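You operate a simulated robot arm through the tools that you are given. There is no shell and no other tool. Be economical: measure what you need, move in short steps, check, and stop when the job is done.

You run a simulated two-armed robot. Do the job below in one go: nothing can be reset, and whatever is moved stays where it is left.

JOB
Try the on key, hang the lock tag on its peg, then bin the burnt fuse.
Fine: the cabinet stays locked off; no new fuse till the fault is traced; the sound one stays in; shut and lock the door.

It is judged by the outcome, as a careful person would: the job done as asked, and still so three seconds after it is handed in. It fails if anything else is knocked over, pushed out of place, dropped, spilled or broken.

ROBOT AND FRAMES
Two 7-joint arms with two-finger parallel grippers on one trunk, on a base that drives. Base frame: it is fixed to the floor where the robot stands at the start and does not move with it; the origin is under the middle of the robot, x ahead of it, y to its left, z up. Readings come in mm, degrees, newtons and seconds.
The left shoulder is at the start at [20, 138, 1575], the right one opposite. Places, roughly: axis key [500, 0, 1200]; bars key [-500, -600, 700]; box stop [-400, -600, 700]; cabinet door [800, 200, 1100]; door lock [600, 200, 900]; down key [500, 100, 1200]; drives breaker [600, 100, 1300]; enabling key [500, -100, 1300]; green fuse [250, 1750, 1250]; heat key [500, -100, 1200]; heater breaker [900, 100, 1300]; home key [500, 0, 1200]; lock key [500, 1500, 750]; lock switch [1200, 200, 1100]; lock tag [250, 1500, 750]; main switch [500, 0, 900]. Payload 1.57 kg a hand.
The tool frame of a hand sits at the grasp point between the pads (the TCP): z along the fingers, y along the line on which they close. The tips reach 30 mm beyond it. The gripper opens to 80 mm. The fingers are 17 mm wide and 12 mm thick; the gripper's body (40 by 82 mm) begins 80 mm behind the TCP.
Orientation is that of the tool frame in the base frame, as [roll, pitch, yaw] about the fixed x, y, z axes, in that order (R = Rz(yaw) Ry(pitch) Rx(roll)). With the fingers straight down and closing along the base's y, the tool's x points along the base's -x, its y along +y and its z along -z.

CONTROLS
- The arms move only by the tool step_arm. It takes "left_series", "right_series" or both (then of equal length, played together; a hand with none holds still); each is a list of rows, each a list of 3 entries, a list of its own where there are three numbers: the opening, from 0 (shut) to 1 (fully open), then the shift along the tool's x, y, z in mm, then the turn, a rotation vector about the tool's x, y, z in degrees. In form: [[claw, [tx, ty, tz], [ax, ay, az]], ...]. A call has 1 to 8 rows; each row shifts and turns the commanded pose from where the row before left it, along the tool's axes as they then stand. Each row takes 0.2 s and may step no farther than 50 mm and 8.6 degrees from the row before; otherwise, or with a gripper value out of range, the whole call is refused. A pose out of reach is approached as far as the arm can. The call stops where the force on the tool passes 90 N (or 10 N more than at its start, if that is more) or the arm is blocked; 0.2 s more then pass. The fingers move at their own pace (about 45 mm/s each) and stop on an object; they squeeze with about 41 N. The grip force told is the motor's: it shows also when the fingers shut on nothing. Time passes only in rows, and 0.2 s behind the last, so rows that do not move let the fingers close. The reply holds the time, the measured pose of the TCP, the force on the tool along the base axes, the opening and the grip force, in the units named above and with some noise, with the torque about the TCP (base axes, N m) and any sound that the robot's microphone picked up.
- Cameras (640 x 400 px; columns grow to the right, rows downward): "scene" is now at [189.1, 22.8, 1467.7]; the picture's right is [0.24, -0.97, 0.00], its down [-0.47, -0.12, -0.88] and it looks along [0.85, 0.21, -0.48] (base axes); focal length 214 px, centre (320, 200). "left" rides on the left gripper at [72, 7, -122] in its tool frame; the picture's right is [-0.09, 1.00, 0.00], its down [-0.84, -0.08, -0.54] and it looks along [-0.54, -0.05, 0.84] (tool axes); focal length 238 px, centre (320, 200). "right" rides on the right gripper at [72, -7, -122] in its tool frame; the picture's right is [0.09, 1.00, 0.00], its down [-0.84, 0.08, -0.54] and it looks along [-0.54, 0.05, 0.84] (tool axes); focal length 238 px, centre (320, 200). There is no depth. A picture from a camera that has moved, and an enlarged one, comes with that camera's place and axes in the base frame and with its lens.
- snapshot(camera): a new picture of that camera. No time passes.
- raise_lower(by): slides the trunk up (or, below 0, down) by that many mm; the arms and the scene camera ride with it, the base frame stays. It gives what a move gives, with no picture.
- steer(legs): drives the robot by 1 to 6 legs, each [ahead, left, turn to the left] in mm, mm and degrees, along the robot's own axes; the way and the turn of a leg run together, so that a leg with both is an arc; at most 1500 mm and 180 degrees a leg. The arms and the cameras ride along, it lands a little off, and it stops where it bumps. It gives what a move gives.
- turn_head(pan, tilt): turns the head with the scene camera to pan (to the left, within 60 degrees either way) and tilt (down, from -29 to 69), counted from straight ahead of the robot. It gives what a move gives.
- inspect(camera, box): a new picture of the part [left, top, right, bottom] of that camera's present view, enlarged. No time passes.
- finish_job(): hands the job in; it is judged then, once.

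Work in short steps. Places have to be worked out from the pictures, the camera data and where the tool is seen: move nearer, look again, correct. Check each grasp and each placing, and mend what went wrong. You have 120 turns and 88 pictures in all, those below and enlarged ones among them. Open the grippers and draw the arms clear of the work before you hand the job in, unless the task says otherwise; then end with one line.

The tools are called after "Request:" as a command line: name --argument value ..., lists and objects as JSON in quotes. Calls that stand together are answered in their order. step_arm: Moves the arms, as the interface text tells. Its arguments: {"type":"object","properties":{"left_series":{"type":"array"},"right_series":{"type":"array"}},"required":[]} The other tools are called the same way: raise_lower (by) slides the trunk up or down; steer (legs) drives the base; turn_head (pan, tilt) turns the head that bears the scene camera; snapshot (camera) takes a picture; inspect (camera, box) takes an enlarged picture of a part of a camera's view; finish_job () hands the job in.

At the start:

```text
t: 0.0
left_eef_pos: [344.2, 262.9, 1454.7]
left_tool_rot: [179.4, -2.3, -179.6]
left_ft_force: [0.0, -0.9, 0.0]
left_ft_torque: [-0.01, -0.02, 0.0]
left_gripper_width: 79.9
left_grasp_force: 0.0
right_eef_pos: [387.7, -87.2, 1449.3]
right_tool_rot: [180.0, 0.0, 179.9]
right_ft_force: [0.0, -0.4, -0.6]
right_ft_torque: [0.0, -0.02, -0.02]
right_gripper_width: 79.9
right_grasp_force: 0.0
trunk travel left (down, up): [-950.0, 290.0]
robot x, y, heading: [1.4, 0.1, 0.1]
head pan, tilt: [14.0, 28.9]
```

scene: 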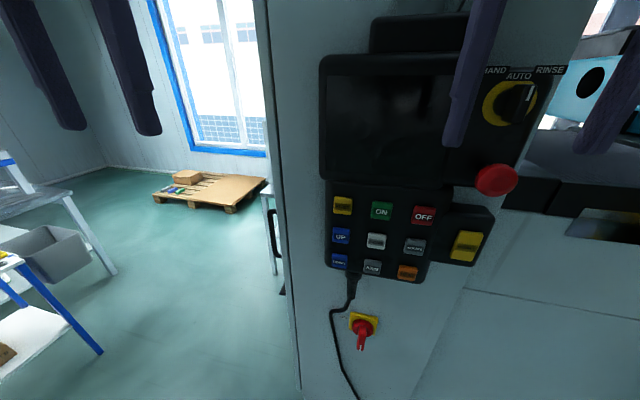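
right: 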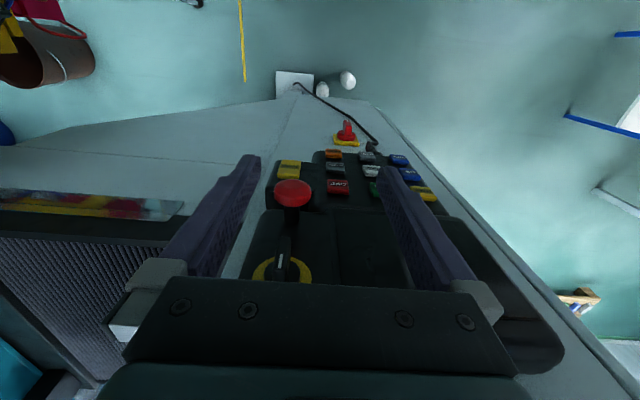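
left: 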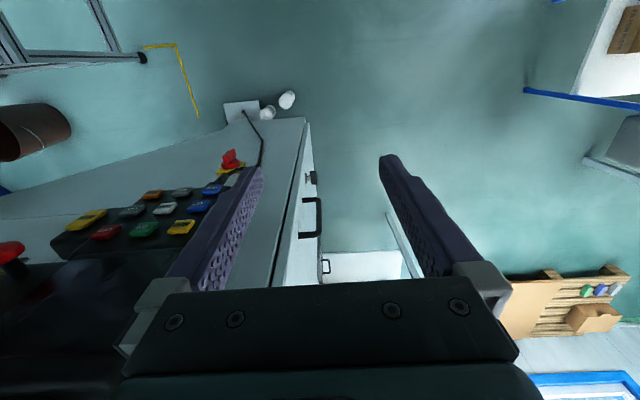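

I start by getting a clearer look at the panel and the surroundings.

Request:
inspect --camera "scene" --box '[260, 120, 560, 400]'

Request:
turn_head --pan 60 --tilt 30

Request:
snapshot --camera "scene"

```text
1.43 times, centred on (410, 260) of scene
camera zoom: at [189.1, 22.8, 1467.7], right [0.24, -0.97, 0.0], down [-0.47, -0.12, -0.88], along [0.85, 0.21, -0.48], focal length 306 px, centre (191, 114)
```

zoom: 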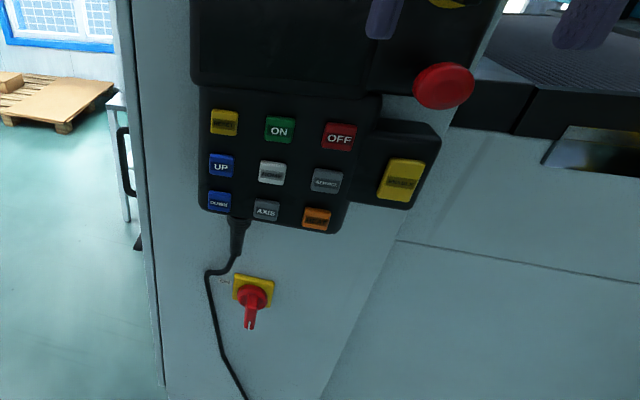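

```text
t: 1.1
left_eef_pos: [343.6, 263.0, 1454.2]
left_tool_rot: [179.6, -2.5, -179.5]
left_ft_force: [0.4, 0.5, -0.4]
left_ft_torque: [0.03, -0.01, -0.02]
left_gripper_width: 79.9
left_grasp_force: 0.1
right_eef_pos: [388.4, -86.8, 1448.6]
right_tool_rot: [180.0, 0.0, -180.0]
right_ft_force: [-0.5, -0.4, 0.1]
right_ft_torque: [-0.03, -0.02, 0.04]
right_gripper_width: 79.5
right_grasp_force: 0.0
trunk travel left (down, up): [-950.0, 290.0]
robot x, y, heading: [-0.3, -1.0, -0.1]
head pan, tilt: [60.0, 30.0]
```

```text
83 pictures are left
camera scene: at [146.2, 79.1, 1466.0], right [0.87, -0.5, 0.0], down [-0.25, -0.43, -0.87], along [0.43, 0.75, -0.5], focal length 214 px, centre (320, 200)
```

scene: 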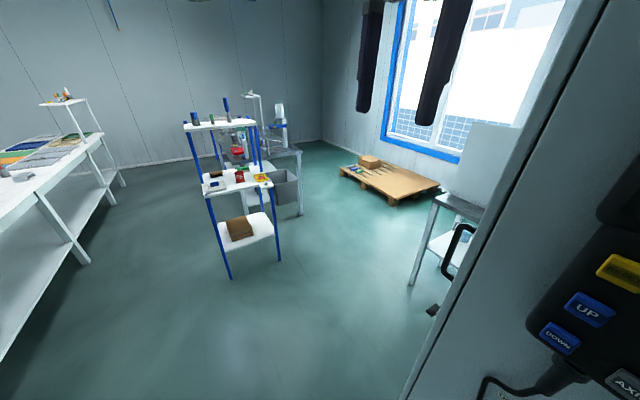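

The blue rack near (300, 1600) seems to hold the lock things. I enlarge it and the cabinet side.

Request:
inspect --camera "scene" --box '[170, 80, 310, 250]'

Request:
inspect --camera "scene" --box '[400, 110, 540, 330]'

```text
2.35 times, centred on (240, 165) of scene
camera zoom: at [146.2, 79.1, 1466.0], right [0.87, -0.5, 0.0], down [-0.25, -0.43, -0.87], along [0.43, 0.75, -0.5], focal length 505 px, centre (508, 282)
```

zoom: 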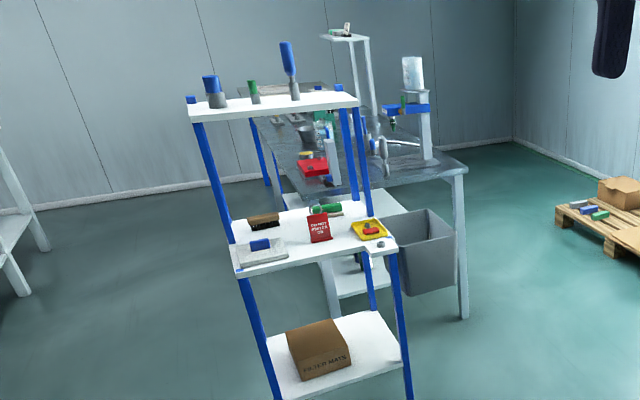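

```text
1.82 times, centred on (470, 220) of scene
camera zoom: at [146.2, 79.1, 1466.0], right [0.87, -0.5, 0.0], down [-0.25, -0.43, -0.87], along [0.43, 0.75, -0.5], focal length 390 px, centre (47, 164)
```

zoom: 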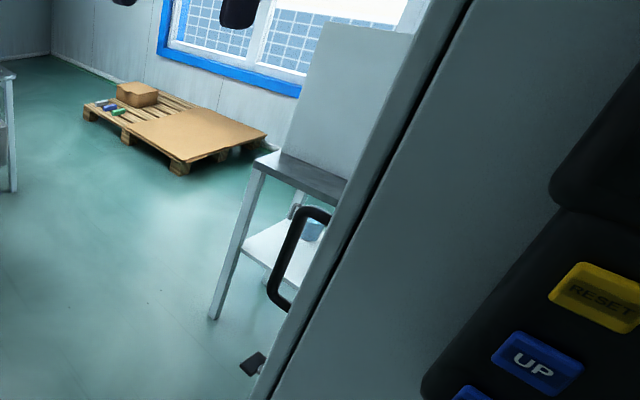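

Now look to the right side and straight down for the floor, then plan driving.

Request:
turn_head --pan -60 --tilt 35

Request:
snapshot --camera "scene"

Request:
turn_head --pan 0 --tilt 60

Request:
snapshot --camera "scene"

```text
t: 3.1
left_eef_pos: [344.0, 263.8, 1453.1]
left_tool_rot: [179.5, -2.5, -179.6]
left_ft_force: [0.1, 0.5, -1.0]
left_ft_torque: [0.03, -0.02, -0.01]
left_gripper_width: 79.7
left_grasp_force: 0.1
right_eef_pos: [387.4, -85.6, 1449.3]
right_tool_rot: [-180.0, 0.0, 180.0]
right_ft_force: [0.0, -0.2, -0.5]
right_ft_torque: [-0.01, 0.01, 0.0]
right_gripper_width: 79.9
right_grasp_force: 0.0
trunk travel left (down, up): [-950.0, 290.0]
robot x, y, heading: [0.6, -0.9, 0.1]
head pan, tilt: [-60.0, 35.0]
```

```text
80 pictures are left
camera scene: at [145.0, -75.4, 1458.2], right [-0.87, -0.5, 0.0], down [-0.29, 0.5, -0.82], along [0.41, -0.71, -0.57], focal length 214 px, centre (320, 200)
```

scene: 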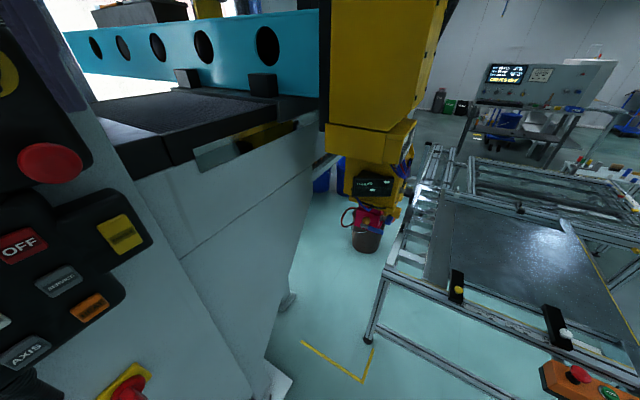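

```text
t: 4.4
left_eef_pos: [345.1, 263.5, 1452.2]
left_tool_rot: [179.4, -2.4, -179.6]
left_ft_force: [0.0, 0.2, 0.7]
left_ft_torque: [-0.01, 0.02, 0.0]
left_gripper_width: 79.8
left_grasp_force: 0.1
right_eef_pos: [388.3, -86.5, 1449.4]
right_tool_rot: [180.0, -0.1, -180.0]
right_ft_force: [1.0, 0.8, 0.3]
right_ft_torque: [-0.02, 0.04, 0.03]
right_gripper_width: 79.9
right_grasp_force: 0.1
trunk travel left (down, up): [-950.0, 290.0]
robot x, y, heading: [-3.2, 3.8, -0.0]
head pan, tilt: [0.0, 60.0]
```

```text
79 pictures are left
camera scene: at [167.6, 0.7, 1423.9], right [0.0, -1.0, 0.0], down [-0.87, 0.0, -0.5], along [0.5, 0.0, -0.87], focal length 214 px, centre (320, 200)
```

scene: 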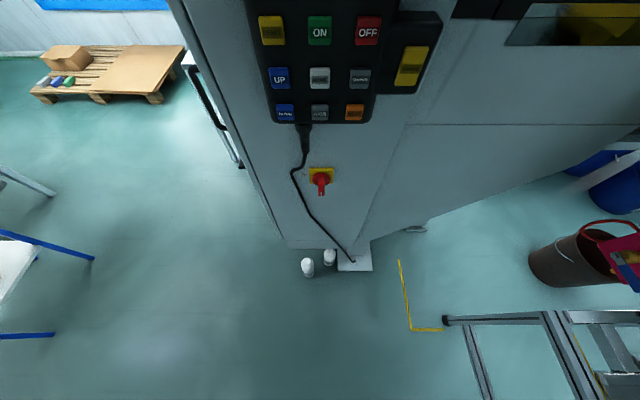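

Checking the main switch position and panel close up.

Request:
inspect --camera "scene" --box '[240, 0, 440, 210]'

Request:
inspect --camera "scene" --box '[290, 140, 350, 210]'

```text
1.90 times, centred on (340, 105) of scene
camera zoom: at [167.6, 0.7, 1423.9], right [0.0, -1.0, 0.0], down [-0.87, 0.0, -0.5], along [0.5, 0.0, -0.87], focal length 408 px, centre (282, 381)
```

zoom: 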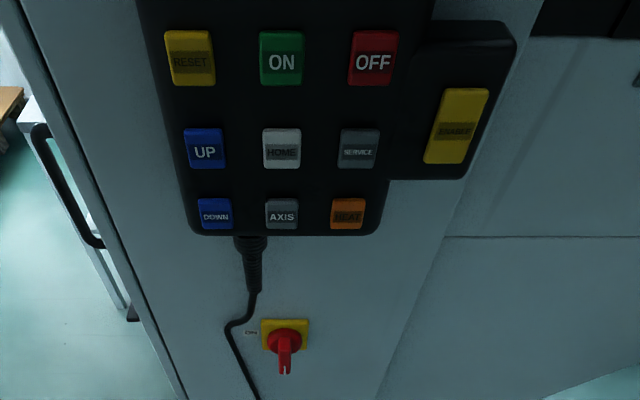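

```text
5.71 times, centred on (320, 175) of scene
camera zoom: at [167.6, 0.7, 1423.9], right [0.0, -1.0, 0.0], down [-0.87, 0.0, -0.5], along [0.5, 0.0, -0.87], focal length 1226 px, centre (320, 343)
```

zoom: 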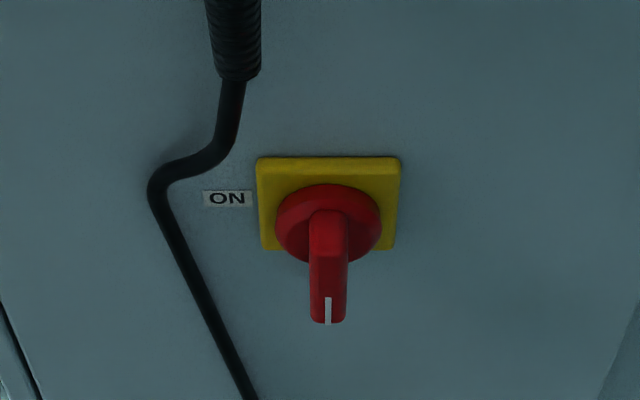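

The main switch handle points down, away from ON, so it is off. ON key triangulates to about (460, 0, 1300). I back up to make room, then turn the right hand to point ahead with fingers shut.

Request:
steer --legs '[[-250, 0, 0]]'

Request:
step_arm --right_series '[[0, [0, 0, 0], [0, -8.5, 0]], [0, [0, 0, 0], [0, -8.5, 0]], [0, [0, 0, 0], [0, -8.5, 0]], [0, [0, 0, 0], [0, -8.5, 0]], [0, [0, 0, 0], [0, -8.5, 0]], [0, [0, 0, 0], [0, -8.5, 0]], [0, [0, 0, 0], [0, -8.5, 0]], [0, [0, 0, 0], [0, -8.5, 0]]]'

```text
t: 6.3
left_eef_pos: [89.5, 263.4, 1453.1]
left_tool_rot: [179.5, -2.6, -179.6]
left_ft_force: [-0.1, 0.2, -0.2]
left_ft_torque: [-0.02, 0.0, 0.08]
left_gripper_width: 80.0
left_grasp_force: 0.0
right_eef_pos: [132.9, -86.0, 1449.2]
right_tool_rot: [179.9, 0.0, -179.9]
right_ft_force: [-0.6, -0.4, 0.4]
right_ft_torque: [0.0, 0.01, 0.01]
right_gripper_width: 80.2
right_grasp_force: 0.0
trunk travel left (down, up): [-950.0, 290.0]
robot x, y, heading: [-256.5, -1.0, 0.1]
head pan, tilt: [0.0, 60.0]
```

```text
t: 8.1
left_eef_pos: [89.1, 262.4, 1452.6]
left_tool_rot: [179.5, -2.4, -179.6]
left_ft_force: [0.3, -0.9, 0.0]
left_ft_torque: [0.03, -0.03, 0.01]
left_gripper_width: 79.8
left_grasp_force: 0.1
right_eef_pos: [133.7, -86.6, 1448.5]
right_tool_rot: [-179.9, 68.1, -179.7]
right_ft_force: [0.1, -0.4, 0.4]
right_ft_torque: [-0.01, -0.01, 0.02]
right_gripper_width: 0.0
right_grasp_force: 20.7
trunk travel left (down, up): [-950.0, 290.0]
robot x, y, heading: [-253.6, 0.6, -0.1]
head pan, tilt: [0.0, 60.0]
```

Finishing the turn to horizontal, and moving to in front of the ON key's height.

Request:
step_arm --right_series '[[0, [0, 0, 0], [0, -8, 0]], [0, [0, 0, 0], [0, -8, 0]], [0, [0, 0, 0], [0, -6, 0]], [0, [40, 25, 0], [0, 0, 0]], [0, [40, 25, 0], [0, 0, 0]], [0, [40, 25, 0], [0, 0, 0]], [0, [25, 12, 30], [0, 0, 0]], [0, [0, 0, 40], [0, 0, 0]]]'

Request:
turn_head --pan 0 --tilt 25

Request:
snapshot --camera "scene"

Request:
snapshot --camera "right"

```text
t: 9.2
left_eef_pos: [90.1, 262.6, 1453.4]
left_tool_rot: [179.5, -2.7, -179.5]
left_ft_force: [0.2, 0.6, -0.1]
left_ft_torque: [0.0, -0.02, 0.02]
left_gripper_width: 79.9
left_grasp_force: 0.1
right_eef_pos: [167.8, -115.5, 1451.0]
right_tool_rot: [36.3, 83.4, 26.9]
right_ft_force: [-0.6, 0.8, -0.4]
right_ft_torque: [-0.02, -0.04, -0.01]
right_gripper_width: 0.0
right_grasp_force: 21.4
trunk travel left (down, up): [-950.0, 290.0]
robot x, y, heading: [-255.0, 0.6, -0.2]
head pan, tilt: [0.0, 60.0]
stopped in row 5 (right hand): the arm was blocked; the commanded pose is now the measured one
```

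```text
t: 10.2
left_eef_pos: [89.0, 263.3, 1452.9]
left_tool_rot: [179.4, -2.4, -179.6]
left_ft_force: [0.2, 0.4, 0.1]
left_ft_torque: [-0.01, -0.01, -0.01]
left_gripper_width: 80.0
left_grasp_force: 0.1
right_eef_pos: [163.1, -111.9, 1445.6]
right_tool_rot: [39.0, 83.9, 30.0]
right_ft_force: [0.0, -0.1, 0.4]
right_ft_torque: [0.01, 0.03, -0.01]
right_gripper_width: 0.0
right_grasp_force: 21.1
trunk travel left (down, up): [-950.0, 290.0]
robot x, y, heading: [-256.2, -0.4, -0.2]
head pan, tilt: [0.0, 25.0]
```

```text
76 pictures are left
camera scene: at [-61.5, 0.8, 1473.9], right [0.0, -1.0, 0.0], down [-0.42, 0.0, -0.91], along [0.91, 0.0, -0.42], focal length 214 px, centre (320, 200)
```

scene: 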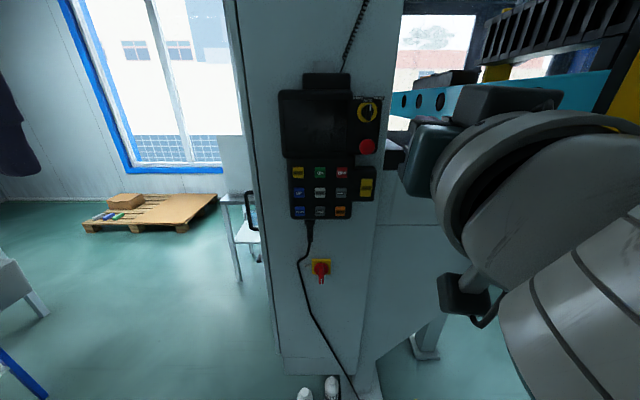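

```text
75 pictures are left
camera right: at [48.5, -94.4, 1364.6], right [0.16, 0.99, -0.03], down [-0.6, 0.12, 0.79], along [0.79, -0.11, 0.61], focal length 238 px, centre (320, 200)
```

right: 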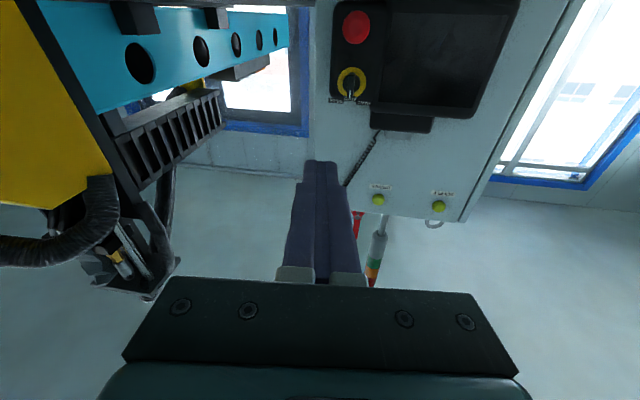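

The arm jammed against a limit close to the body; the hand points ahead, yawed 9° right. I try extending the hand forward, in small steps, to get away from the limit.

Request:
step_arm --right_series '[[0, [0, 10, 40], [0, 0, 0]], [0, [10, 15, 40], [0, 0, 0]], [0, [20, 15, 40], [0, 0, 0]], [0, [20, 15, 40], [0, 0, 0]]]'

```text
t: 11.2
left_eef_pos: [89.5, 262.5, 1452.1]
left_tool_rot: [179.5, -2.5, -179.6]
left_ft_force: [-1.0, 0.6, -0.4]
left_ft_torque: [0.03, -0.01, -0.03]
left_gripper_width: 80.0
left_grasp_force: 0.0
right_eef_pos: [334.0, -79.2, 1413.6]
right_tool_rot: [38.2, 83.8, 29.7]
right_ft_force: [-0.3, 0.1, 0.8]
right_ft_torque: [0.02, -0.05, 0.01]
right_gripper_width: 0.0
right_grasp_force: 21.6
trunk travel left (down, up): [-950.0, 290.0]
robot x, y, heading: [-255.9, -0.9, -0.1]
head pan, tilt: [0.0, 25.0]
```

Extended well. Fix the yaw and pitch, move left, and lower the trunk 108 mm.

Request:
step_arm --right_series '[[0, [0, 20, 0], [-8, 0, 0]], [0, [0, 30, 0], [0, 4.5, 0]], [0, [0, 30, 0], [0, 0, 0]]]'

Request:
raise_lower --by -110

Request:
snapshot --camera "scene"

Request:
snapshot --camera "right"

```text
t: 12.0
left_eef_pos: [88.8, 263.7, 1452.7]
left_tool_rot: [179.3, -2.5, -179.6]
left_ft_force: [-0.1, 0.4, -0.1]
left_ft_torque: [0.0, 0.0, 0.03]
left_gripper_width: 80.0
left_grasp_force: 0.1
right_eef_pos: [337.1, -0.1, 1416.4]
right_tool_rot: [77.2, 86.9, 76.5]
right_ft_force: [0.7, 0.0, -0.4]
right_ft_torque: [0.03, 0.01, -0.01]
right_gripper_width: 0.2
right_grasp_force: 20.8
trunk travel left (down, up): [-950.0, 290.0]
robot x, y, heading: [-251.2, 1.4, 0.2]
head pan, tilt: [0.0, 25.0]
```

```text
t: 13.4
left_eef_pos: [89.5, 261.9, 1342.4]
left_tool_rot: [179.4, -2.6, -179.6]
left_ft_force: [0.1, 0.5, 0.0]
left_ft_torque: [-0.05, 0.02, 0.0]
left_gripper_width: 80.2
left_grasp_force: 0.0
right_eef_pos: [339.3, 0.3, 1307.4]
right_tool_rot: [76.7, 86.8, 75.9]
right_ft_force: [-0.6, 0.5, 0.2]
right_ft_torque: [0.02, -0.05, 0.0]
right_gripper_width: 0.0
right_grasp_force: 21.6
trunk travel left (down, up): [-840.0, 400.0]
robot x, y, heading: [-255.5, 4.1, 0.2]
head pan, tilt: [0.0, 25.0]
```

```text
74 pictures are left
camera scene: at [-61.5, 0.9, 1363.9], right [0.0, -1.0, 0.0], down [-0.42, 0.0, -0.91], along [0.91, 0.0, -0.42], focal length 214 px, centre (320, 200)
```

scene: 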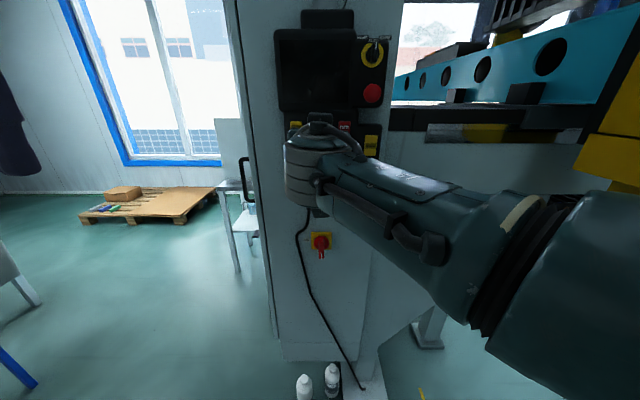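

```text
73 pictures are left
camera right: at [215.7, -0.1, 1233.3], right [0.01, 1.0, -0.04], down [-0.55, 0.04, 0.83], along [0.83, 0.01, 0.55], focal length 238 px, centre (320, 200)
```

right: 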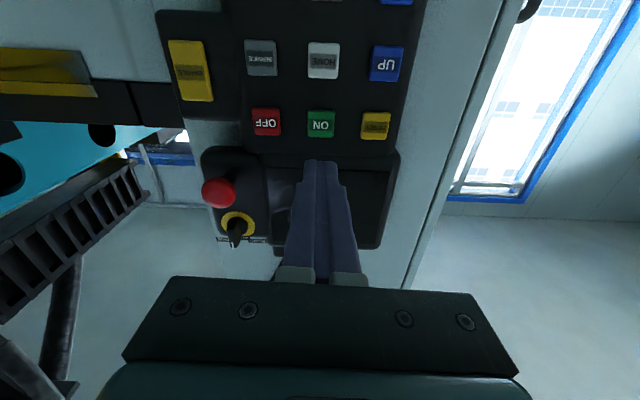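

Ray from the right camera agrees: ON at (466, 0, 1304), and fingertip is at (369, 0, 1307). I approach 85 mm and then creep.

Request:
step_arm --right_series '[[0, [1, 1, 40], [0, 0, 0]], [0, [1, 1, 40], [0, 0, 0]]]'

Request:
snapshot --camera "right"

```text
t: 14.0
left_eef_pos: [88.7, 263.4, 1342.2]
left_tool_rot: [179.4, -2.6, -179.7]
left_ft_force: [0.7, 0.1, 1.0]
left_ft_torque: [0.01, 0.01, 0.0]
left_gripper_width: 79.9
left_grasp_force: 0.2
right_eef_pos: [364.9, -6.8, 1311.2]
right_tool_rot: [77.3, 87.1, 76.2]
right_ft_force: [0.2, 0.6, -0.2]
right_ft_torque: [-0.01, -0.03, 0.02]
right_gripper_width: 0.0
right_grasp_force: 20.9
right hand out of reach, approached as far as the arm can: row 1, 2
trunk travel left (down, up): [-840.0, 400.0]
robot x, y, heading: [-252.6, -0.4, 0.1]
head pan, tilt: [0.0, 25.0]
```

```text
72 pictures are left
camera right: at [242.0, -8.1, 1238.1], right [0.02, 1.0, -0.04], down [-0.55, 0.05, 0.83], along [0.83, 0.01, 0.55], focal length 238 px, centre (320, 200)
```

right: 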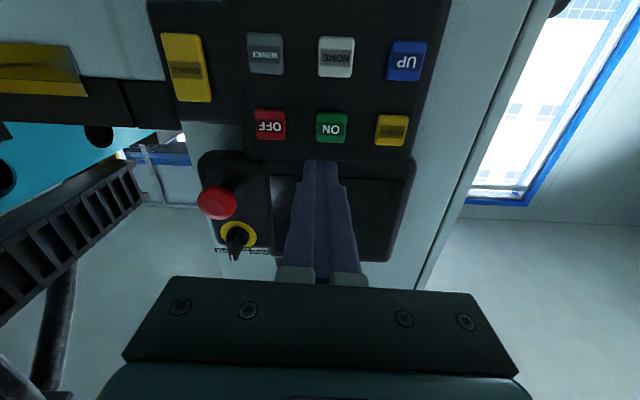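

The arm is at full stretch; I pull back 45 mm and drive the base ahead 85 mm, keeping the tip clear of the panel.

Request:
step_arm --right_series '[[0, [0, 3, -45], [0, 0, 0]], [0, [0, 0, -40], [0, 0, 0]]]'

Request:
steer --legs '[[95, 0, 0]]'

Request:
snapshot --camera "right"

```text
t: 14.6
left_eef_pos: [90.1, 263.8, 1344.1]
left_tool_rot: [179.4, -2.5, -179.6]
left_ft_force: [1.0, 0.7, 0.7]
left_ft_torque: [0.03, 0.0, 0.0]
left_gripper_width: 80.0
left_grasp_force: 0.1
right_eef_pos: [277.6, 2.9, 1313.5]
right_tool_rot: [79.1, 86.7, 78.5]
right_ft_force: [0.1, 0.5, 1.0]
right_ft_torque: [0.0, 0.02, 0.02]
right_gripper_width: 0.0
right_grasp_force: 21.1
trunk travel left (down, up): [-840.0, 400.0]
robot x, y, heading: [-253.9, 1.6, 0.0]
head pan, tilt: [0.0, 25.0]
```

```text
t: 15.7
left_eef_pos: [182.6, 263.5, 1344.5]
left_tool_rot: [179.5, -2.5, -179.6]
left_ft_force: [0.3, -0.1, -0.6]
left_ft_torque: [0.0, 0.05, 0.0]
left_gripper_width: 79.8
left_grasp_force: 0.1
right_eef_pos: [372.3, 2.6, 1313.4]
right_tool_rot: [77.3, 86.9, 76.6]
right_ft_force: [-0.5, 0.7, 0.6]
right_ft_torque: [0.0, -0.02, 0.03]
right_gripper_width: 0.0
right_grasp_force: 21.5
trunk travel left (down, up): [-840.0, 400.0]
robot x, y, heading: [-159.8, -0.2, 0.1]
head pan, tilt: [0.0, 25.0]
```

```text
71 pictures are left
camera right: at [250.1, 1.1, 1239.8], right [0.01, 1.0, -0.04], down [-0.55, 0.04, 0.83], along [0.83, 0.01, 0.55], focal length 238 px, centre (320, 200)
```

right: 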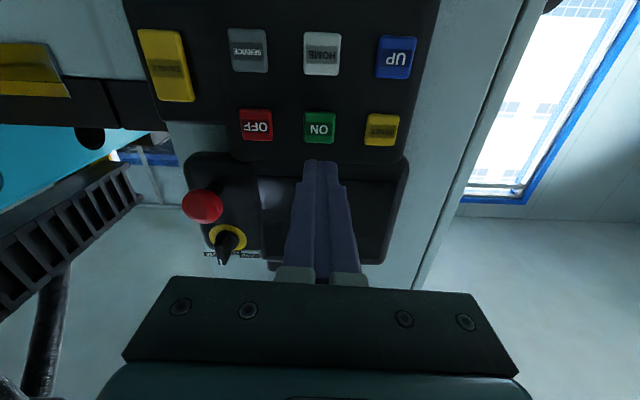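

ON still at (466, 1, 1304); the tip is at (402, 3, 1313). Lower 9 mm, advance 50 mm, then creep onto the key.

Request:
step_arm --right_series '[[0, [9, -1, 25], [0, 0, 0]], [0, [1, 0, 25], [0, 0, 0]], [0, [0, 0, 5], [0, 0, 0]], [0, [0, 0, 0], [0, 0, 0]]]'

Request:
snapshot --camera "right"

```text
t: 16.7
left_eef_pos: [182.8, 263.1, 1342.8]
left_tool_rot: [179.6, -2.6, -179.5]
left_ft_force: [-0.1, 0.1, 0.1]
left_ft_torque: [0.01, 0.01, 0.02]
left_gripper_width: 79.8
left_grasp_force: 0.0
right_eef_pos: [428.3, -0.3, 1302.7]
right_tool_rot: [77.1, 87.0, 76.2]
right_ft_force: [-0.1, 0.2, -0.2]
right_ft_torque: [0.03, 0.0, -0.02]
right_gripper_width: 0.0
right_grasp_force: 21.6
trunk travel left (down, up): [-840.0, 400.0]
robot x, y, heading: [-161.5, 3.0, 0.2]
head pan, tilt: [0.0, 25.0]
```

```text
70 pictures are left
camera right: at [306.8, -1.2, 1230.2], right [0.01, 1.0, -0.04], down [-0.55, 0.04, 0.83], along [0.83, 0.01, 0.55], focal length 238 px, centre (320, 200)
```

right: 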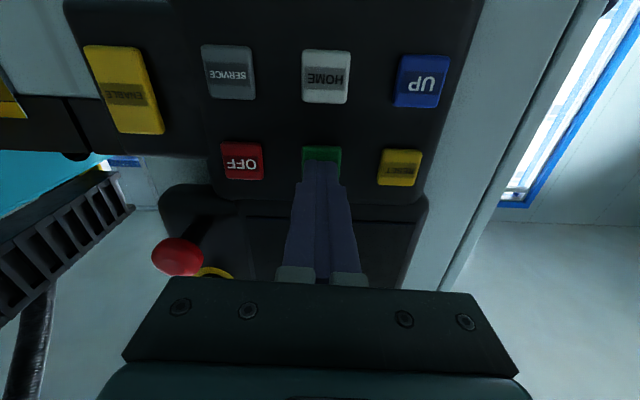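

Aligned with the ON key, about 8 mm short. Creep forward with contact checks.

Request:
step_arm --right_series '[[0, [0, 0, 4], [0, 0, 0]], [0, [0, 0, 3], [0, 0, 0]], [0, [0, 0, 3], [0, 0, 0]], [0, [0, 0, 2], [0, 0, 0]]]'

```text
t: 17.7
left_eef_pos: [182.7, 263.5, 1342.5]
left_tool_rot: [179.5, -2.6, -179.5]
left_ft_force: [-0.5, -0.1, -0.4]
left_ft_torque: [-0.03, 0.01, 0.0]
left_gripper_width: 79.8
left_grasp_force: 0.0
right_eef_pos: [438.5, 1.3, 1304.6]
right_tool_rot: [77.4, 86.9, 76.8]
right_ft_force: [-12.6, -0.1, 2.5]
right_ft_torque: [-0.03, -0.04, 0.0]
right_gripper_width: 0.0
right_grasp_force: 21.3
trunk travel left (down, up): [-840.0, 400.0]
robot x, y, heading: [-164.9, -2.6, 0.2]
head pan, tilt: [0.0, 25.0]
heard: click
```

A click and 12 N: the ON key was pressed and nothing else started. I back the hand off and check.

Request:
step_arm --right_series '[[0, [0, 0, -20], [0, 0, 0]], [0, [0, 0, -40], [0, 0, 0]], [0, [0, 0, -40], [0, 0, 0]], [0, [0, 0, 0], [0, 0, 0]]]'

Request:
snapshot --camera "right"

```text
t: 18.7
left_eef_pos: [182.6, 264.1, 1343.2]
left_tool_rot: [179.4, -2.6, -179.5]
left_ft_force: [0.0, -0.6, 0.0]
left_ft_torque: [-0.01, 0.01, -0.03]
left_gripper_width: 80.0
left_grasp_force: 0.0
right_eef_pos: [341.5, -1.1, 1302.5]
right_tool_rot: [69.9, 87.2, 69.1]
right_ft_force: [-0.1, -0.6, -0.1]
right_ft_torque: [0.0, -0.01, -0.02]
right_gripper_width: 0.3
right_grasp_force: 21.3
trunk travel left (down, up): [-840.0, 400.0]
robot x, y, heading: [-156.9, -1.2, -0.0]
head pan, tilt: [0.0, 25.0]
```

```text
69 pictures are left
camera right: at [219.4, -2.4, 1229.1], right [0.02, 1.0, -0.05], down [-0.55, 0.05, 0.83], along [0.83, 0.01, 0.55], focal length 238 px, centre (320, 200)
```

right: 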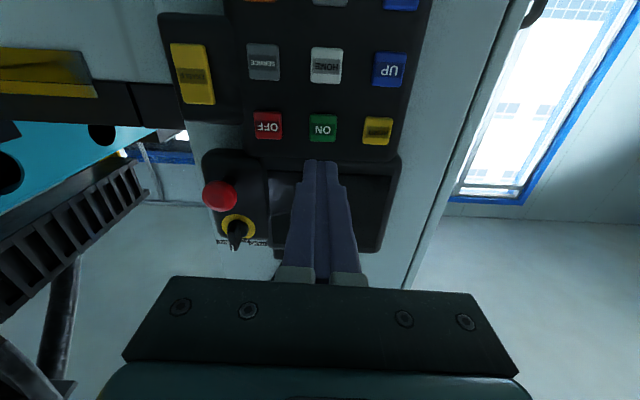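

ON tried with no reaction. Now drive around to the cabinet's left side and face it.

Request:
steer --legs '[[-100, 0, 0], [0, 950, 0], [1000, 0, 0], [0, 0, -90]]'

Request:
turn_head --pan 0 --tilt 30

Request:
snapshot --camera "scene"

```text
t: 33.1
left_eef_pos: [1014.6, 623.5, 1341.4]
left_tool_rot: [179.5, -2.6, 91.3]
left_ft_force: [-0.6, -0.6, -0.2]
left_ft_torque: [-0.01, 0.01, 0.02]
left_gripper_width: 80.0
left_grasp_force: 0.0
right_eef_pos: [751.5, 462.4, 1302.0]
right_tool_rot: [74.5, 87.4, -15.6]
right_ft_force: [0.0, 0.4, -0.3]
right_ft_torque: [-0.03, -0.03, 0.03]
right_gripper_width: 0.1
right_grasp_force: 21.5
trunk travel left (down, up): [-840.0, 400.0]
robot x, y, heading: [745.0, 964.1, -88.9]
head pan, tilt: [0.0, 25.0]
```

```text
t: 33.7
left_eef_pos: [1013.7, 623.7, 1342.9]
left_tool_rot: [179.5, -2.6, 91.3]
left_ft_force: [-0.8, 0.3, 0.8]
left_ft_torque: [0.01, 0.02, 0.0]
left_gripper_width: 79.9
left_grasp_force: 0.0
right_eef_pos: [750.3, 461.5, 1301.4]
right_tool_rot: [72.9, 87.4, -17.1]
right_ft_force: [0.1, 0.3, 0.3]
right_ft_torque: [-0.01, 0.0, -0.03]
right_gripper_width: 0.0
right_grasp_force: 22.0
trunk travel left (down, up): [-840.0, 400.0]
robot x, y, heading: [745.6, 961.5, -89.0]
head pan, tilt: [0.0, 30.0]
```

```text
68 pictures are left
camera scene: at [749.6, 773.6, 1356.0], right [-1.0, -0.02, 0.0], down [-0.01, 0.5, -0.87], along [0.01, -0.87, -0.5], focal length 214 px, centre (320, 200)
```

scene: 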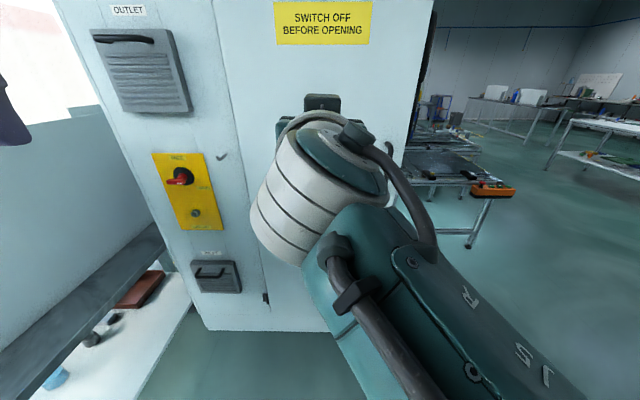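

I see a yellow lockout plate, a peg/hook, and the door. I enlarge the plate and move the right arm aside.

Request:
inspect --camera "scene" --box '[140, 130, 260, 310]'

Request:
step_arm --right_series '[[0, [0, -40, -20], [0, 0, 0]], [0, [0, -45, -10], [0, 0, 0]], [0, [0, -45, 0], [0, 0, 0]], [0, [0, -45, 0], [0, 0, 0]], [0, [40, -20, 0], [0, 0, 0]], [0, [45, 0, 0], [0, 0, 0]], [0, [45, 0, 0], [0, 0, 0]]]'

Request:
snapshot --camera "scene"

```text
2.22 times, centred on (200, 220) of scene
camera zoom: at [749.6, 773.6, 1356.0], right [-1.0, -0.02, 0.0], down [-0.01, 0.5, -0.87], along [0.01, -0.87, -0.5], focal length 477 px, centre (587, 156)
```

zoom: 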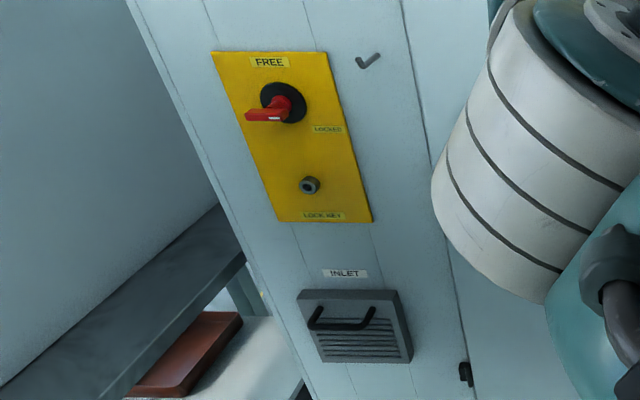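

```text
t: 35.3
left_eef_pos: [1014.2, 623.1, 1342.5]
left_tool_rot: [179.5, -2.6, 91.3]
left_ft_force: [-0.1, -0.4, 0.7]
left_ft_torque: [-0.03, -0.02, 0.01]
left_gripper_width: 80.1
left_grasp_force: 0.1
right_eef_pos: [559.5, 490.1, 1162.2]
right_tool_rot: [73.6, 87.3, -16.3]
right_ft_force: [0.0, -0.6, 0.9]
right_ft_torque: [0.01, 0.0, 0.0]
right_gripper_width: 0.0
right_grasp_force: 20.8
trunk travel left (down, up): [-840.0, 400.0]
robot x, y, heading: [746.2, 964.5, -89.2]
head pan, tilt: [0.0, 30.0]
```

```text
66 pictures are left
camera scene: at [749.6, 773.6, 1356.0], right [-1.0, -0.02, 0.0], down [-0.01, 0.5, -0.87], along [0.01, -0.87, -0.5], focal length 214 px, centre (320, 200)
```

scene: 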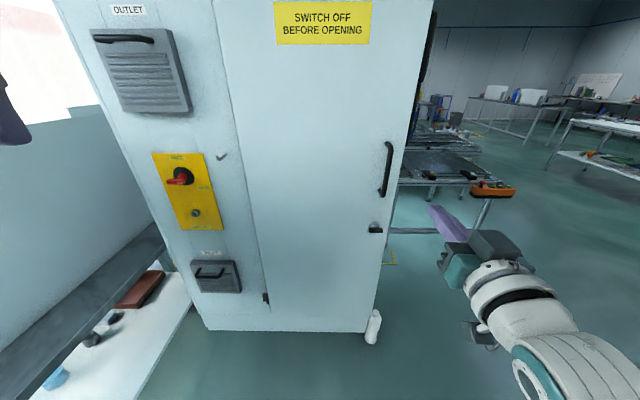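

Enlarging the switch plate with peg, and the door's handle and lock.

Request:
inspect --camera "scene" --box '[150, 140, 240, 235]'

Request:
inspect --camera "scene" --box '[340, 130, 430, 250]'

```text
4.21 times, centred on (195, 188) of scene
camera zoom: at [749.6, 773.6, 1356.0], right [-1.0, -0.02, 0.0], down [-0.01, 0.5, -0.87], along [0.01, -0.87, -0.5], focal length 903 px, centre (846, 253)
```

zoom: 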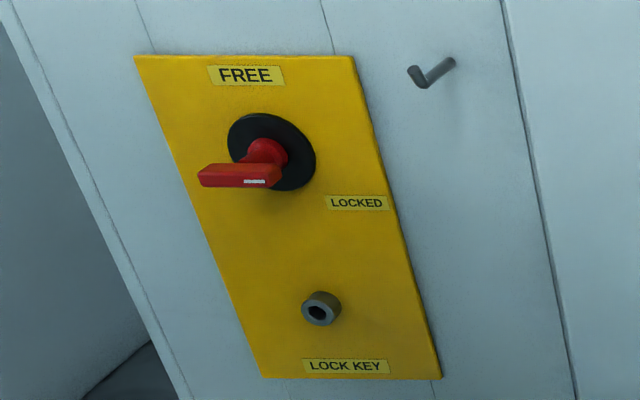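

```text
3.33 times, centred on (385, 190) of scene
camera zoom: at [749.6, 773.6, 1356.0], right [-1.0, -0.02, 0.0], down [-0.01, 0.5, -0.87], along [0.01, -0.87, -0.5], focal length 715 px, centre (103, 233)
```

zoom: 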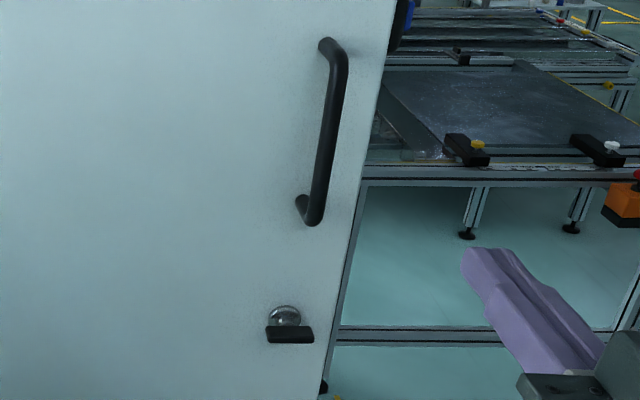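

The lock handle's white mark sits at LOCKED with the key out: it's locked off, leave it. Now to the rack to see the tag, fuses and bin.

Request:
steer --legs '[[0, 0, 89], [-400, -150, 0], [0, 0, 90]]'

Request:
turn_head --pan 0 --tilt 35

Request:
snapshot --camera "scene"

```text
t: 45.5
left_eef_pos: [91.1, 1157.4, 1343.3]
left_tool_rot: [179.5, -2.5, -90.3]
left_ft_force: [0.2, 0.2, 0.2]
left_ft_torque: [0.02, 0.02, -0.02]
left_gripper_width: 80.1
left_grasp_force: 0.0
right_eef_pos: [545.7, 1280.2, 1162.2]
right_tool_rot: [74.3, 87.4, 162.8]
right_ft_force: [-0.4, -0.2, -0.6]
right_ft_torque: [-0.01, -0.01, 0.0]
right_gripper_width: 0.0
right_grasp_force: 21.0
trunk travel left (down, up): [-840.0, 400.0]
robot x, y, heading: [348.2, 812.9, 89.3]
head pan, tilt: [0.0, 30.0]
```

```text
t: 46.2
left_eef_pos: [90.1, 1159.3, 1342.5]
left_tool_rot: [179.4, -2.5, -90.3]
left_ft_force: [0.1, 0.0, 0.0]
left_ft_torque: [0.01, 0.01, 0.0]
left_gripper_width: 79.9
left_grasp_force: 0.0
right_eef_pos: [546.6, 1279.1, 1161.9]
right_tool_rot: [74.3, 87.4, 162.8]
right_ft_force: [0.2, 0.3, 0.1]
right_ft_torque: [0.01, 0.01, 0.0]
right_gripper_width: 0.1
right_grasp_force: 20.9
trunk travel left (down, up): [-840.0, 400.0]
robot x, y, heading: [349.5, 811.2, 89.5]
head pan, tilt: [0.0, 35.0]
```

```text
63 pictures are left
camera scene: at [352.7, 1000.5, 1348.2], right [1.0, -0.01, 0.0], down [-0.01, -0.57, -0.82], along [0.01, 0.82, -0.57], focal length 214 px, centre (320, 200)
```

scene: 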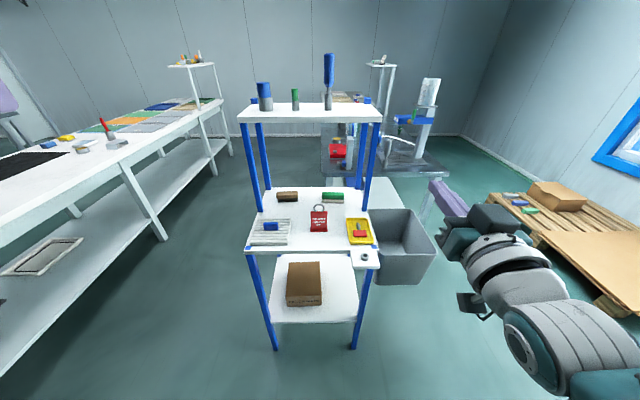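

Request:
inspect --camera "scene" --box '[230, 170, 450, 300]'

Request:
inspect --camera "scene" --box '[290, 195, 350, 240]'

```text
2.91 times, centred on (340, 235) of scene
camera zoom: at [352.7, 1000.5, 1348.2], right [1.0, -0.01, 0.0], down [-0.01, -0.57, -0.82], along [0.01, 0.82, -0.57], focal length 624 px, centre (262, 98)
```

zoom: 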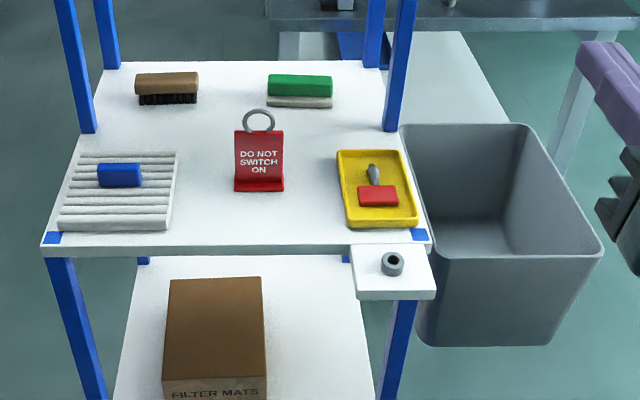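

```text
8.89 times, centred on (320, 218) of scene
camera zoom: at [352.7, 1000.5, 1348.2], right [1.0, -0.01, 0.0], down [-0.01, -0.57, -0.82], along [0.01, 0.82, -0.57], focal length 1906 px, centre (320, 44)
```

zoom: 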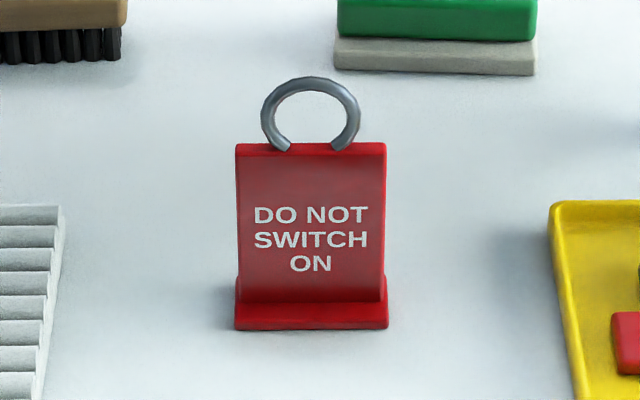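

The tag is on the middle shelf at about (350, 1590, 790), front facing me, ring on top; the grey bin stands at the rack's right. I shift left, come nearer, and lower the trunk so the right (horizontal) hand is at tag height.

Request:
steer --legs '[[110, 80, 0]]'

Request:
raise_lower --by -290

Request:
step_arm --right_series '[[1, [0, 40, 0], [0, 0, 0]], [1, [0, 40, 0], [0, 0, 0]], [1, [0, 30, 0], [0, 0, 0]], [1, [0, 0, 0], [0, 0, 0]]]'

Request:
snapshot --camera "right"

Request:
snapshot --camera "scene"

```text
t: 47.5
left_eef_pos: [12.1, 1271.2, 1343.7]
left_tool_rot: [179.5, -2.6, -90.2]
left_ft_force: [0.5, -0.2, 0.0]
left_ft_torque: [-0.01, 0.01, -0.04]
left_gripper_width: 79.8
left_grasp_force: 0.0
right_eef_pos: [469.6, 1391.9, 1162.1]
right_tool_rot: [74.9, 87.4, 163.2]
right_ft_force: [-0.2, -0.5, 0.3]
right_ft_torque: [0.01, 0.01, 0.03]
right_gripper_width: 0.0
right_grasp_force: 21.3
trunk travel left (down, up): [-840.0, 400.0]
robot x, y, heading: [273.6, 923.2, 89.2]
head pan, tilt: [0.0, 35.0]
```

```text
t: 50.4
left_eef_pos: [11.9, 1272.1, 1053.3]
left_tool_rot: [179.4, -2.6, -90.3]
left_ft_force: [-0.1, -0.6, -0.7]
left_ft_torque: [-0.01, 0.01, -0.01]
left_gripper_width: 80.0
left_grasp_force: 0.1
right_eef_pos: [470.0, 1392.6, 872.2]
right_tool_rot: [74.7, 87.4, 163.0]
right_ft_force: [0.4, 0.7, -0.1]
right_ft_torque: [0.01, 0.03, 0.02]
right_gripper_width: 0.0
right_grasp_force: 21.4
trunk travel left (down, up): [-550.0, 690.0]
robot x, y, heading: [268.3, 926.5, 89.6]
head pan, tilt: [0.0, 35.0]
```

```text
t: 51.6
left_eef_pos: [11.5, 1272.8, 1052.2]
left_tool_rot: [179.5, -2.7, -90.3]
left_ft_force: [0.1, -0.3, 0.0]
left_ft_torque: [0.0, -0.01, 0.0]
left_gripper_width: 80.2
left_grasp_force: 0.1
right_eef_pos: [402.2, 1398.8, 868.0]
right_tool_rot: [-75.7, 85.2, 12.1]
right_ft_force: [-0.5, 0.8, -0.9]
right_ft_torque: [0.0, 0.0, 0.01]
right_gripper_width: 80.3
right_grasp_force: 0.0
trunk travel left (down, up): [-550.0, 690.0]
robot x, y, heading: [270.0, 925.5, 89.3]
head pan, tilt: [0.0, 35.0]
stopped in row 4 (right hand): the arm was blocked; the commanded pose is now the measured one
```

```text
60 pictures are left
camera right: at [408.4, 1277.9, 793.6], right [-0.98, 0.04, -0.17], down [-0.17, -0.55, 0.82], along [-0.06, 0.83, 0.55], focal length 238 px, centre (320, 200)
```

right: 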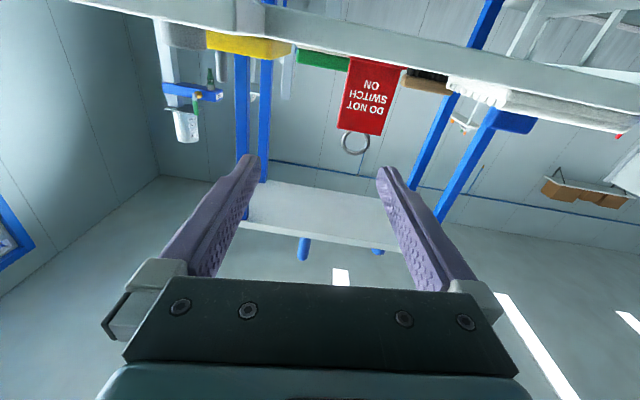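

```text
59 pictures are left
camera scene: at [274.6, 1113.6, 1058.2], right [1.0, -0.01, 0.0], down [-0.01, -0.57, -0.82], along [0.01, 0.82, -0.57], focal length 214 px, centre (320, 200)
```

scene: 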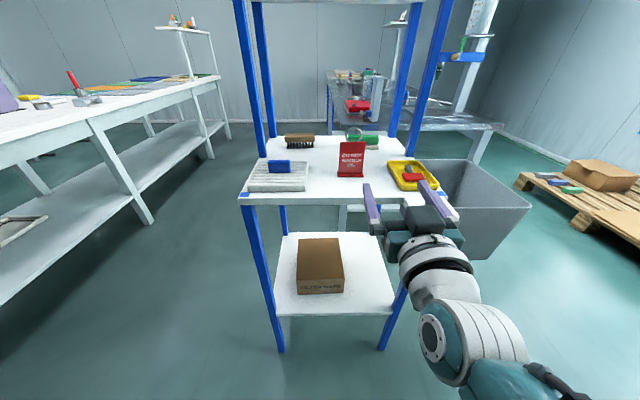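

Tag plate top is at about (351, 1595, 886), shelf about z 797. The arm hit a joint limit when close in, so I extend forward while moving left, correcting the 5° roll.

Request:
step_arm --right_series '[[1, [0, 0, 30], [0, 0, 0]], [1, [0, 0, 30], [0, 0, 2.5]], [1, [3, 15, 20], [0, 0, 2.2]], [1, [3, 20, 10], [0, 0, 0]], [1, [3, 16, 0], [0, 0, 0]]]'

Request:
snapshot --camera "right"

```text
t: 52.8
left_eef_pos: [11.3, 1271.6, 1052.0]
left_tool_rot: [179.5, -2.7, -90.2]
left_ft_force: [0.2, -0.4, -0.7]
left_ft_torque: [0.0, 0.01, -0.01]
left_gripper_width: 80.0
left_grasp_force: 0.1
right_eef_pos: [356.3, 1476.4, 874.4]
right_tool_rot: [38.7, 88.6, 126.5]
right_ft_force: [-0.3, 0.3, 0.3]
right_ft_torque: [-0.01, 0.01, 0.04]
right_gripper_width: 80.3
right_grasp_force: 0.1
right hand out of reach, approached as far as the arm can: row 4, 5
trunk travel left (down, up): [-550.0, 690.0]
robot x, y, heading: [272.0, 921.5, 89.1]
head pan, tilt: [0.0, 35.0]
```

```text
58 pictures are left
camera right: at [354.3, 1356.4, 799.2], right [-1.0, 0.04, -0.08], down [-0.09, -0.55, 0.83], along [-0.01, 0.83, 0.56], focal length 238 px, centre (320, 200)
```

right: 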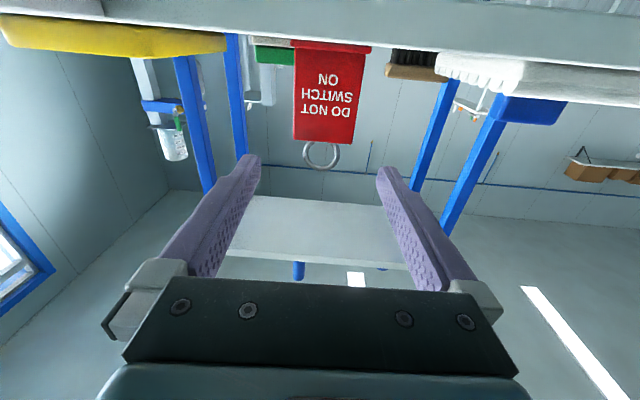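

Plate center reads x≈350. I retract 50 mm and drive 120 mm so that the final approach is within the arm's reach.

Request:
step_arm --right_series '[[1, [4, 3, -25], [0, 0, 0]], [1, [4, 3, -25], [0, 0, 0]]]'

Request:
steer --legs '[[120, 0, 0]]'

Request:
snapshot --camera "right"

```text
t: 53.6
left_eef_pos: [13.1, 1272.5, 1052.8]
left_tool_rot: [179.5, -2.6, -90.3]
left_ft_force: [0.1, -0.1, -1.2]
left_ft_torque: [0.05, -0.02, 0.01]
left_gripper_width: 80.0
left_grasp_force: 0.1
right_eef_pos: [393.1, 1434.1, 864.9]
right_tool_rot: [-62.5, 85.2, 23.4]
right_ft_force: [0.8, 0.3, -0.1]
right_ft_torque: [0.01, -0.03, 0.0]
right_gripper_width: 80.0
right_grasp_force: 0.0
trunk travel left (down, up): [-550.0, 690.0]
robot x, y, heading: [270.4, 921.2, 89.6]
head pan, tilt: [0.0, 35.0]
stopped in row 2 (right hand): the arm was blocked; the commanded pose is now the measured one
```

```text
t: 54.9
left_eef_pos: [14.7, 1394.1, 1052.5]
left_tool_rot: [179.6, -2.5, -90.4]
left_ft_force: [-0.4, 0.3, 0.2]
left_ft_torque: [0.03, 0.01, -0.02]
left_gripper_width: 80.0
left_grasp_force: 0.1
right_eef_pos: [394.4, 1557.7, 863.2]
right_tool_rot: [-63.5, 85.3, 22.4]
right_ft_force: [0.9, 0.3, -0.6]
right_ft_torque: [-0.01, 0.01, 0.01]
right_gripper_width: 80.0
right_grasp_force: 0.0
trunk travel left (down, up): [-550.0, 690.0]
robot x, y, heading: [273.8, 1046.5, 89.1]
head pan, tilt: [0.0, 35.0]
```

```text
57 pictures are left
camera right: at [397.4, 1437.6, 787.6], right [-0.98, 0.08, -0.16], down [-0.18, -0.56, 0.81], along [-0.03, 0.82, 0.56], focal length 238 px, centre (320, 200)
```

right: 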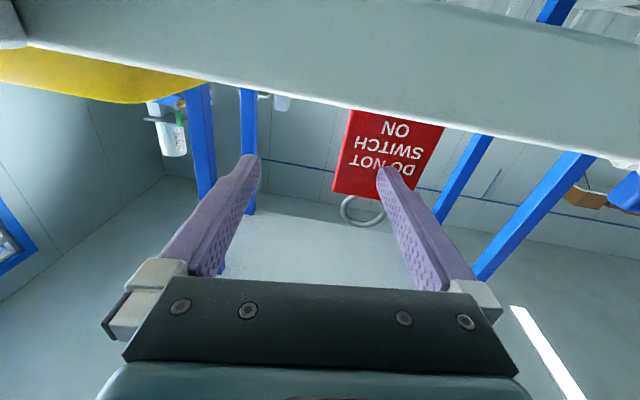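

The hand got displaced right by the joint limit, and the tip of the left finger is just short of the plate. I back off, shift the robot left, and correct the roll with more extension.

Request:
steer --legs '[[-70, 0, 0], [0, 60, 0]]'

Request:
step_arm --right_series '[[1, [0, 0, 20], [0, 0, 0]], [1, [0, -5, 10], [0, 0, 2.2]], [1, [0, -5, 0], [0, 0, 2.2]]]'

Request:
snapshot --camera "right"

```text
t: 56.5
left_eef_pos: [-49.2, 1324.2, 1052.1]
left_tool_rot: [179.5, -2.6, -90.3]
left_ft_force: [0.0, 0.1, 0.4]
left_ft_torque: [0.01, 0.01, 0.01]
left_gripper_width: 80.0
left_grasp_force: 0.0
right_eef_pos: [334.4, 1487.1, 863.1]
right_tool_rot: [-64.4, 85.1, 21.4]
right_ft_force: [0.1, -0.6, -0.4]
right_ft_torque: [0.03, 0.02, 0.02]
right_gripper_width: 80.0
right_grasp_force: 0.1
trunk travel left (down, up): [-550.0, 690.0]
robot x, y, heading: [214.8, 974.2, 89.6]
head pan, tilt: [0.0, 35.0]
```

```text
t: 57.2
left_eef_pos: [-47.6, 1325.3, 1052.4]
left_tool_rot: [179.5, -2.5, -90.2]
left_ft_force: [0.1, 0.2, -1.1]
left_ft_torque: [-0.02, -0.02, 0.0]
left_gripper_width: 79.7
left_grasp_force: 0.1
right_eef_pos: [348.2, 1517.3, 865.4]
right_tool_rot: [0.2, 87.9, 86.2]
right_ft_force: [0.0, 0.5, 0.1]
right_ft_torque: [-0.03, -0.02, -0.01]
right_gripper_width: 79.9
right_grasp_force: 0.1
trunk travel left (down, up): [-550.0, 690.0]
robot x, y, heading: [212.2, 977.7, 89.1]
head pan, tilt: [0.0, 35.0]
```

```text
56 pictures are left
camera right: at [344.6, 1398.3, 789.0], right [-0.99, 0.07, -0.09], down [-0.12, -0.57, 0.82], along [0.01, 0.82, 0.57], focal length 238 px, centre (320, 200)
```

right: 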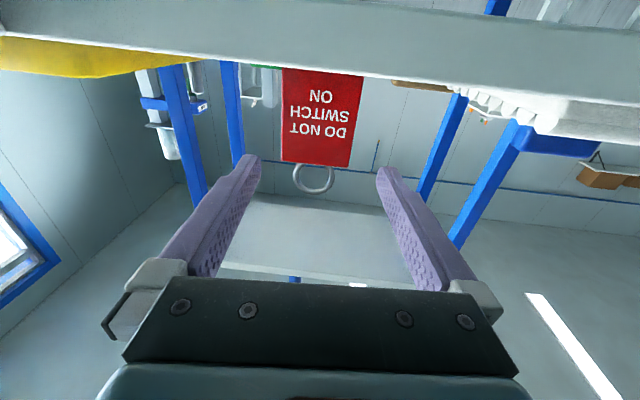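

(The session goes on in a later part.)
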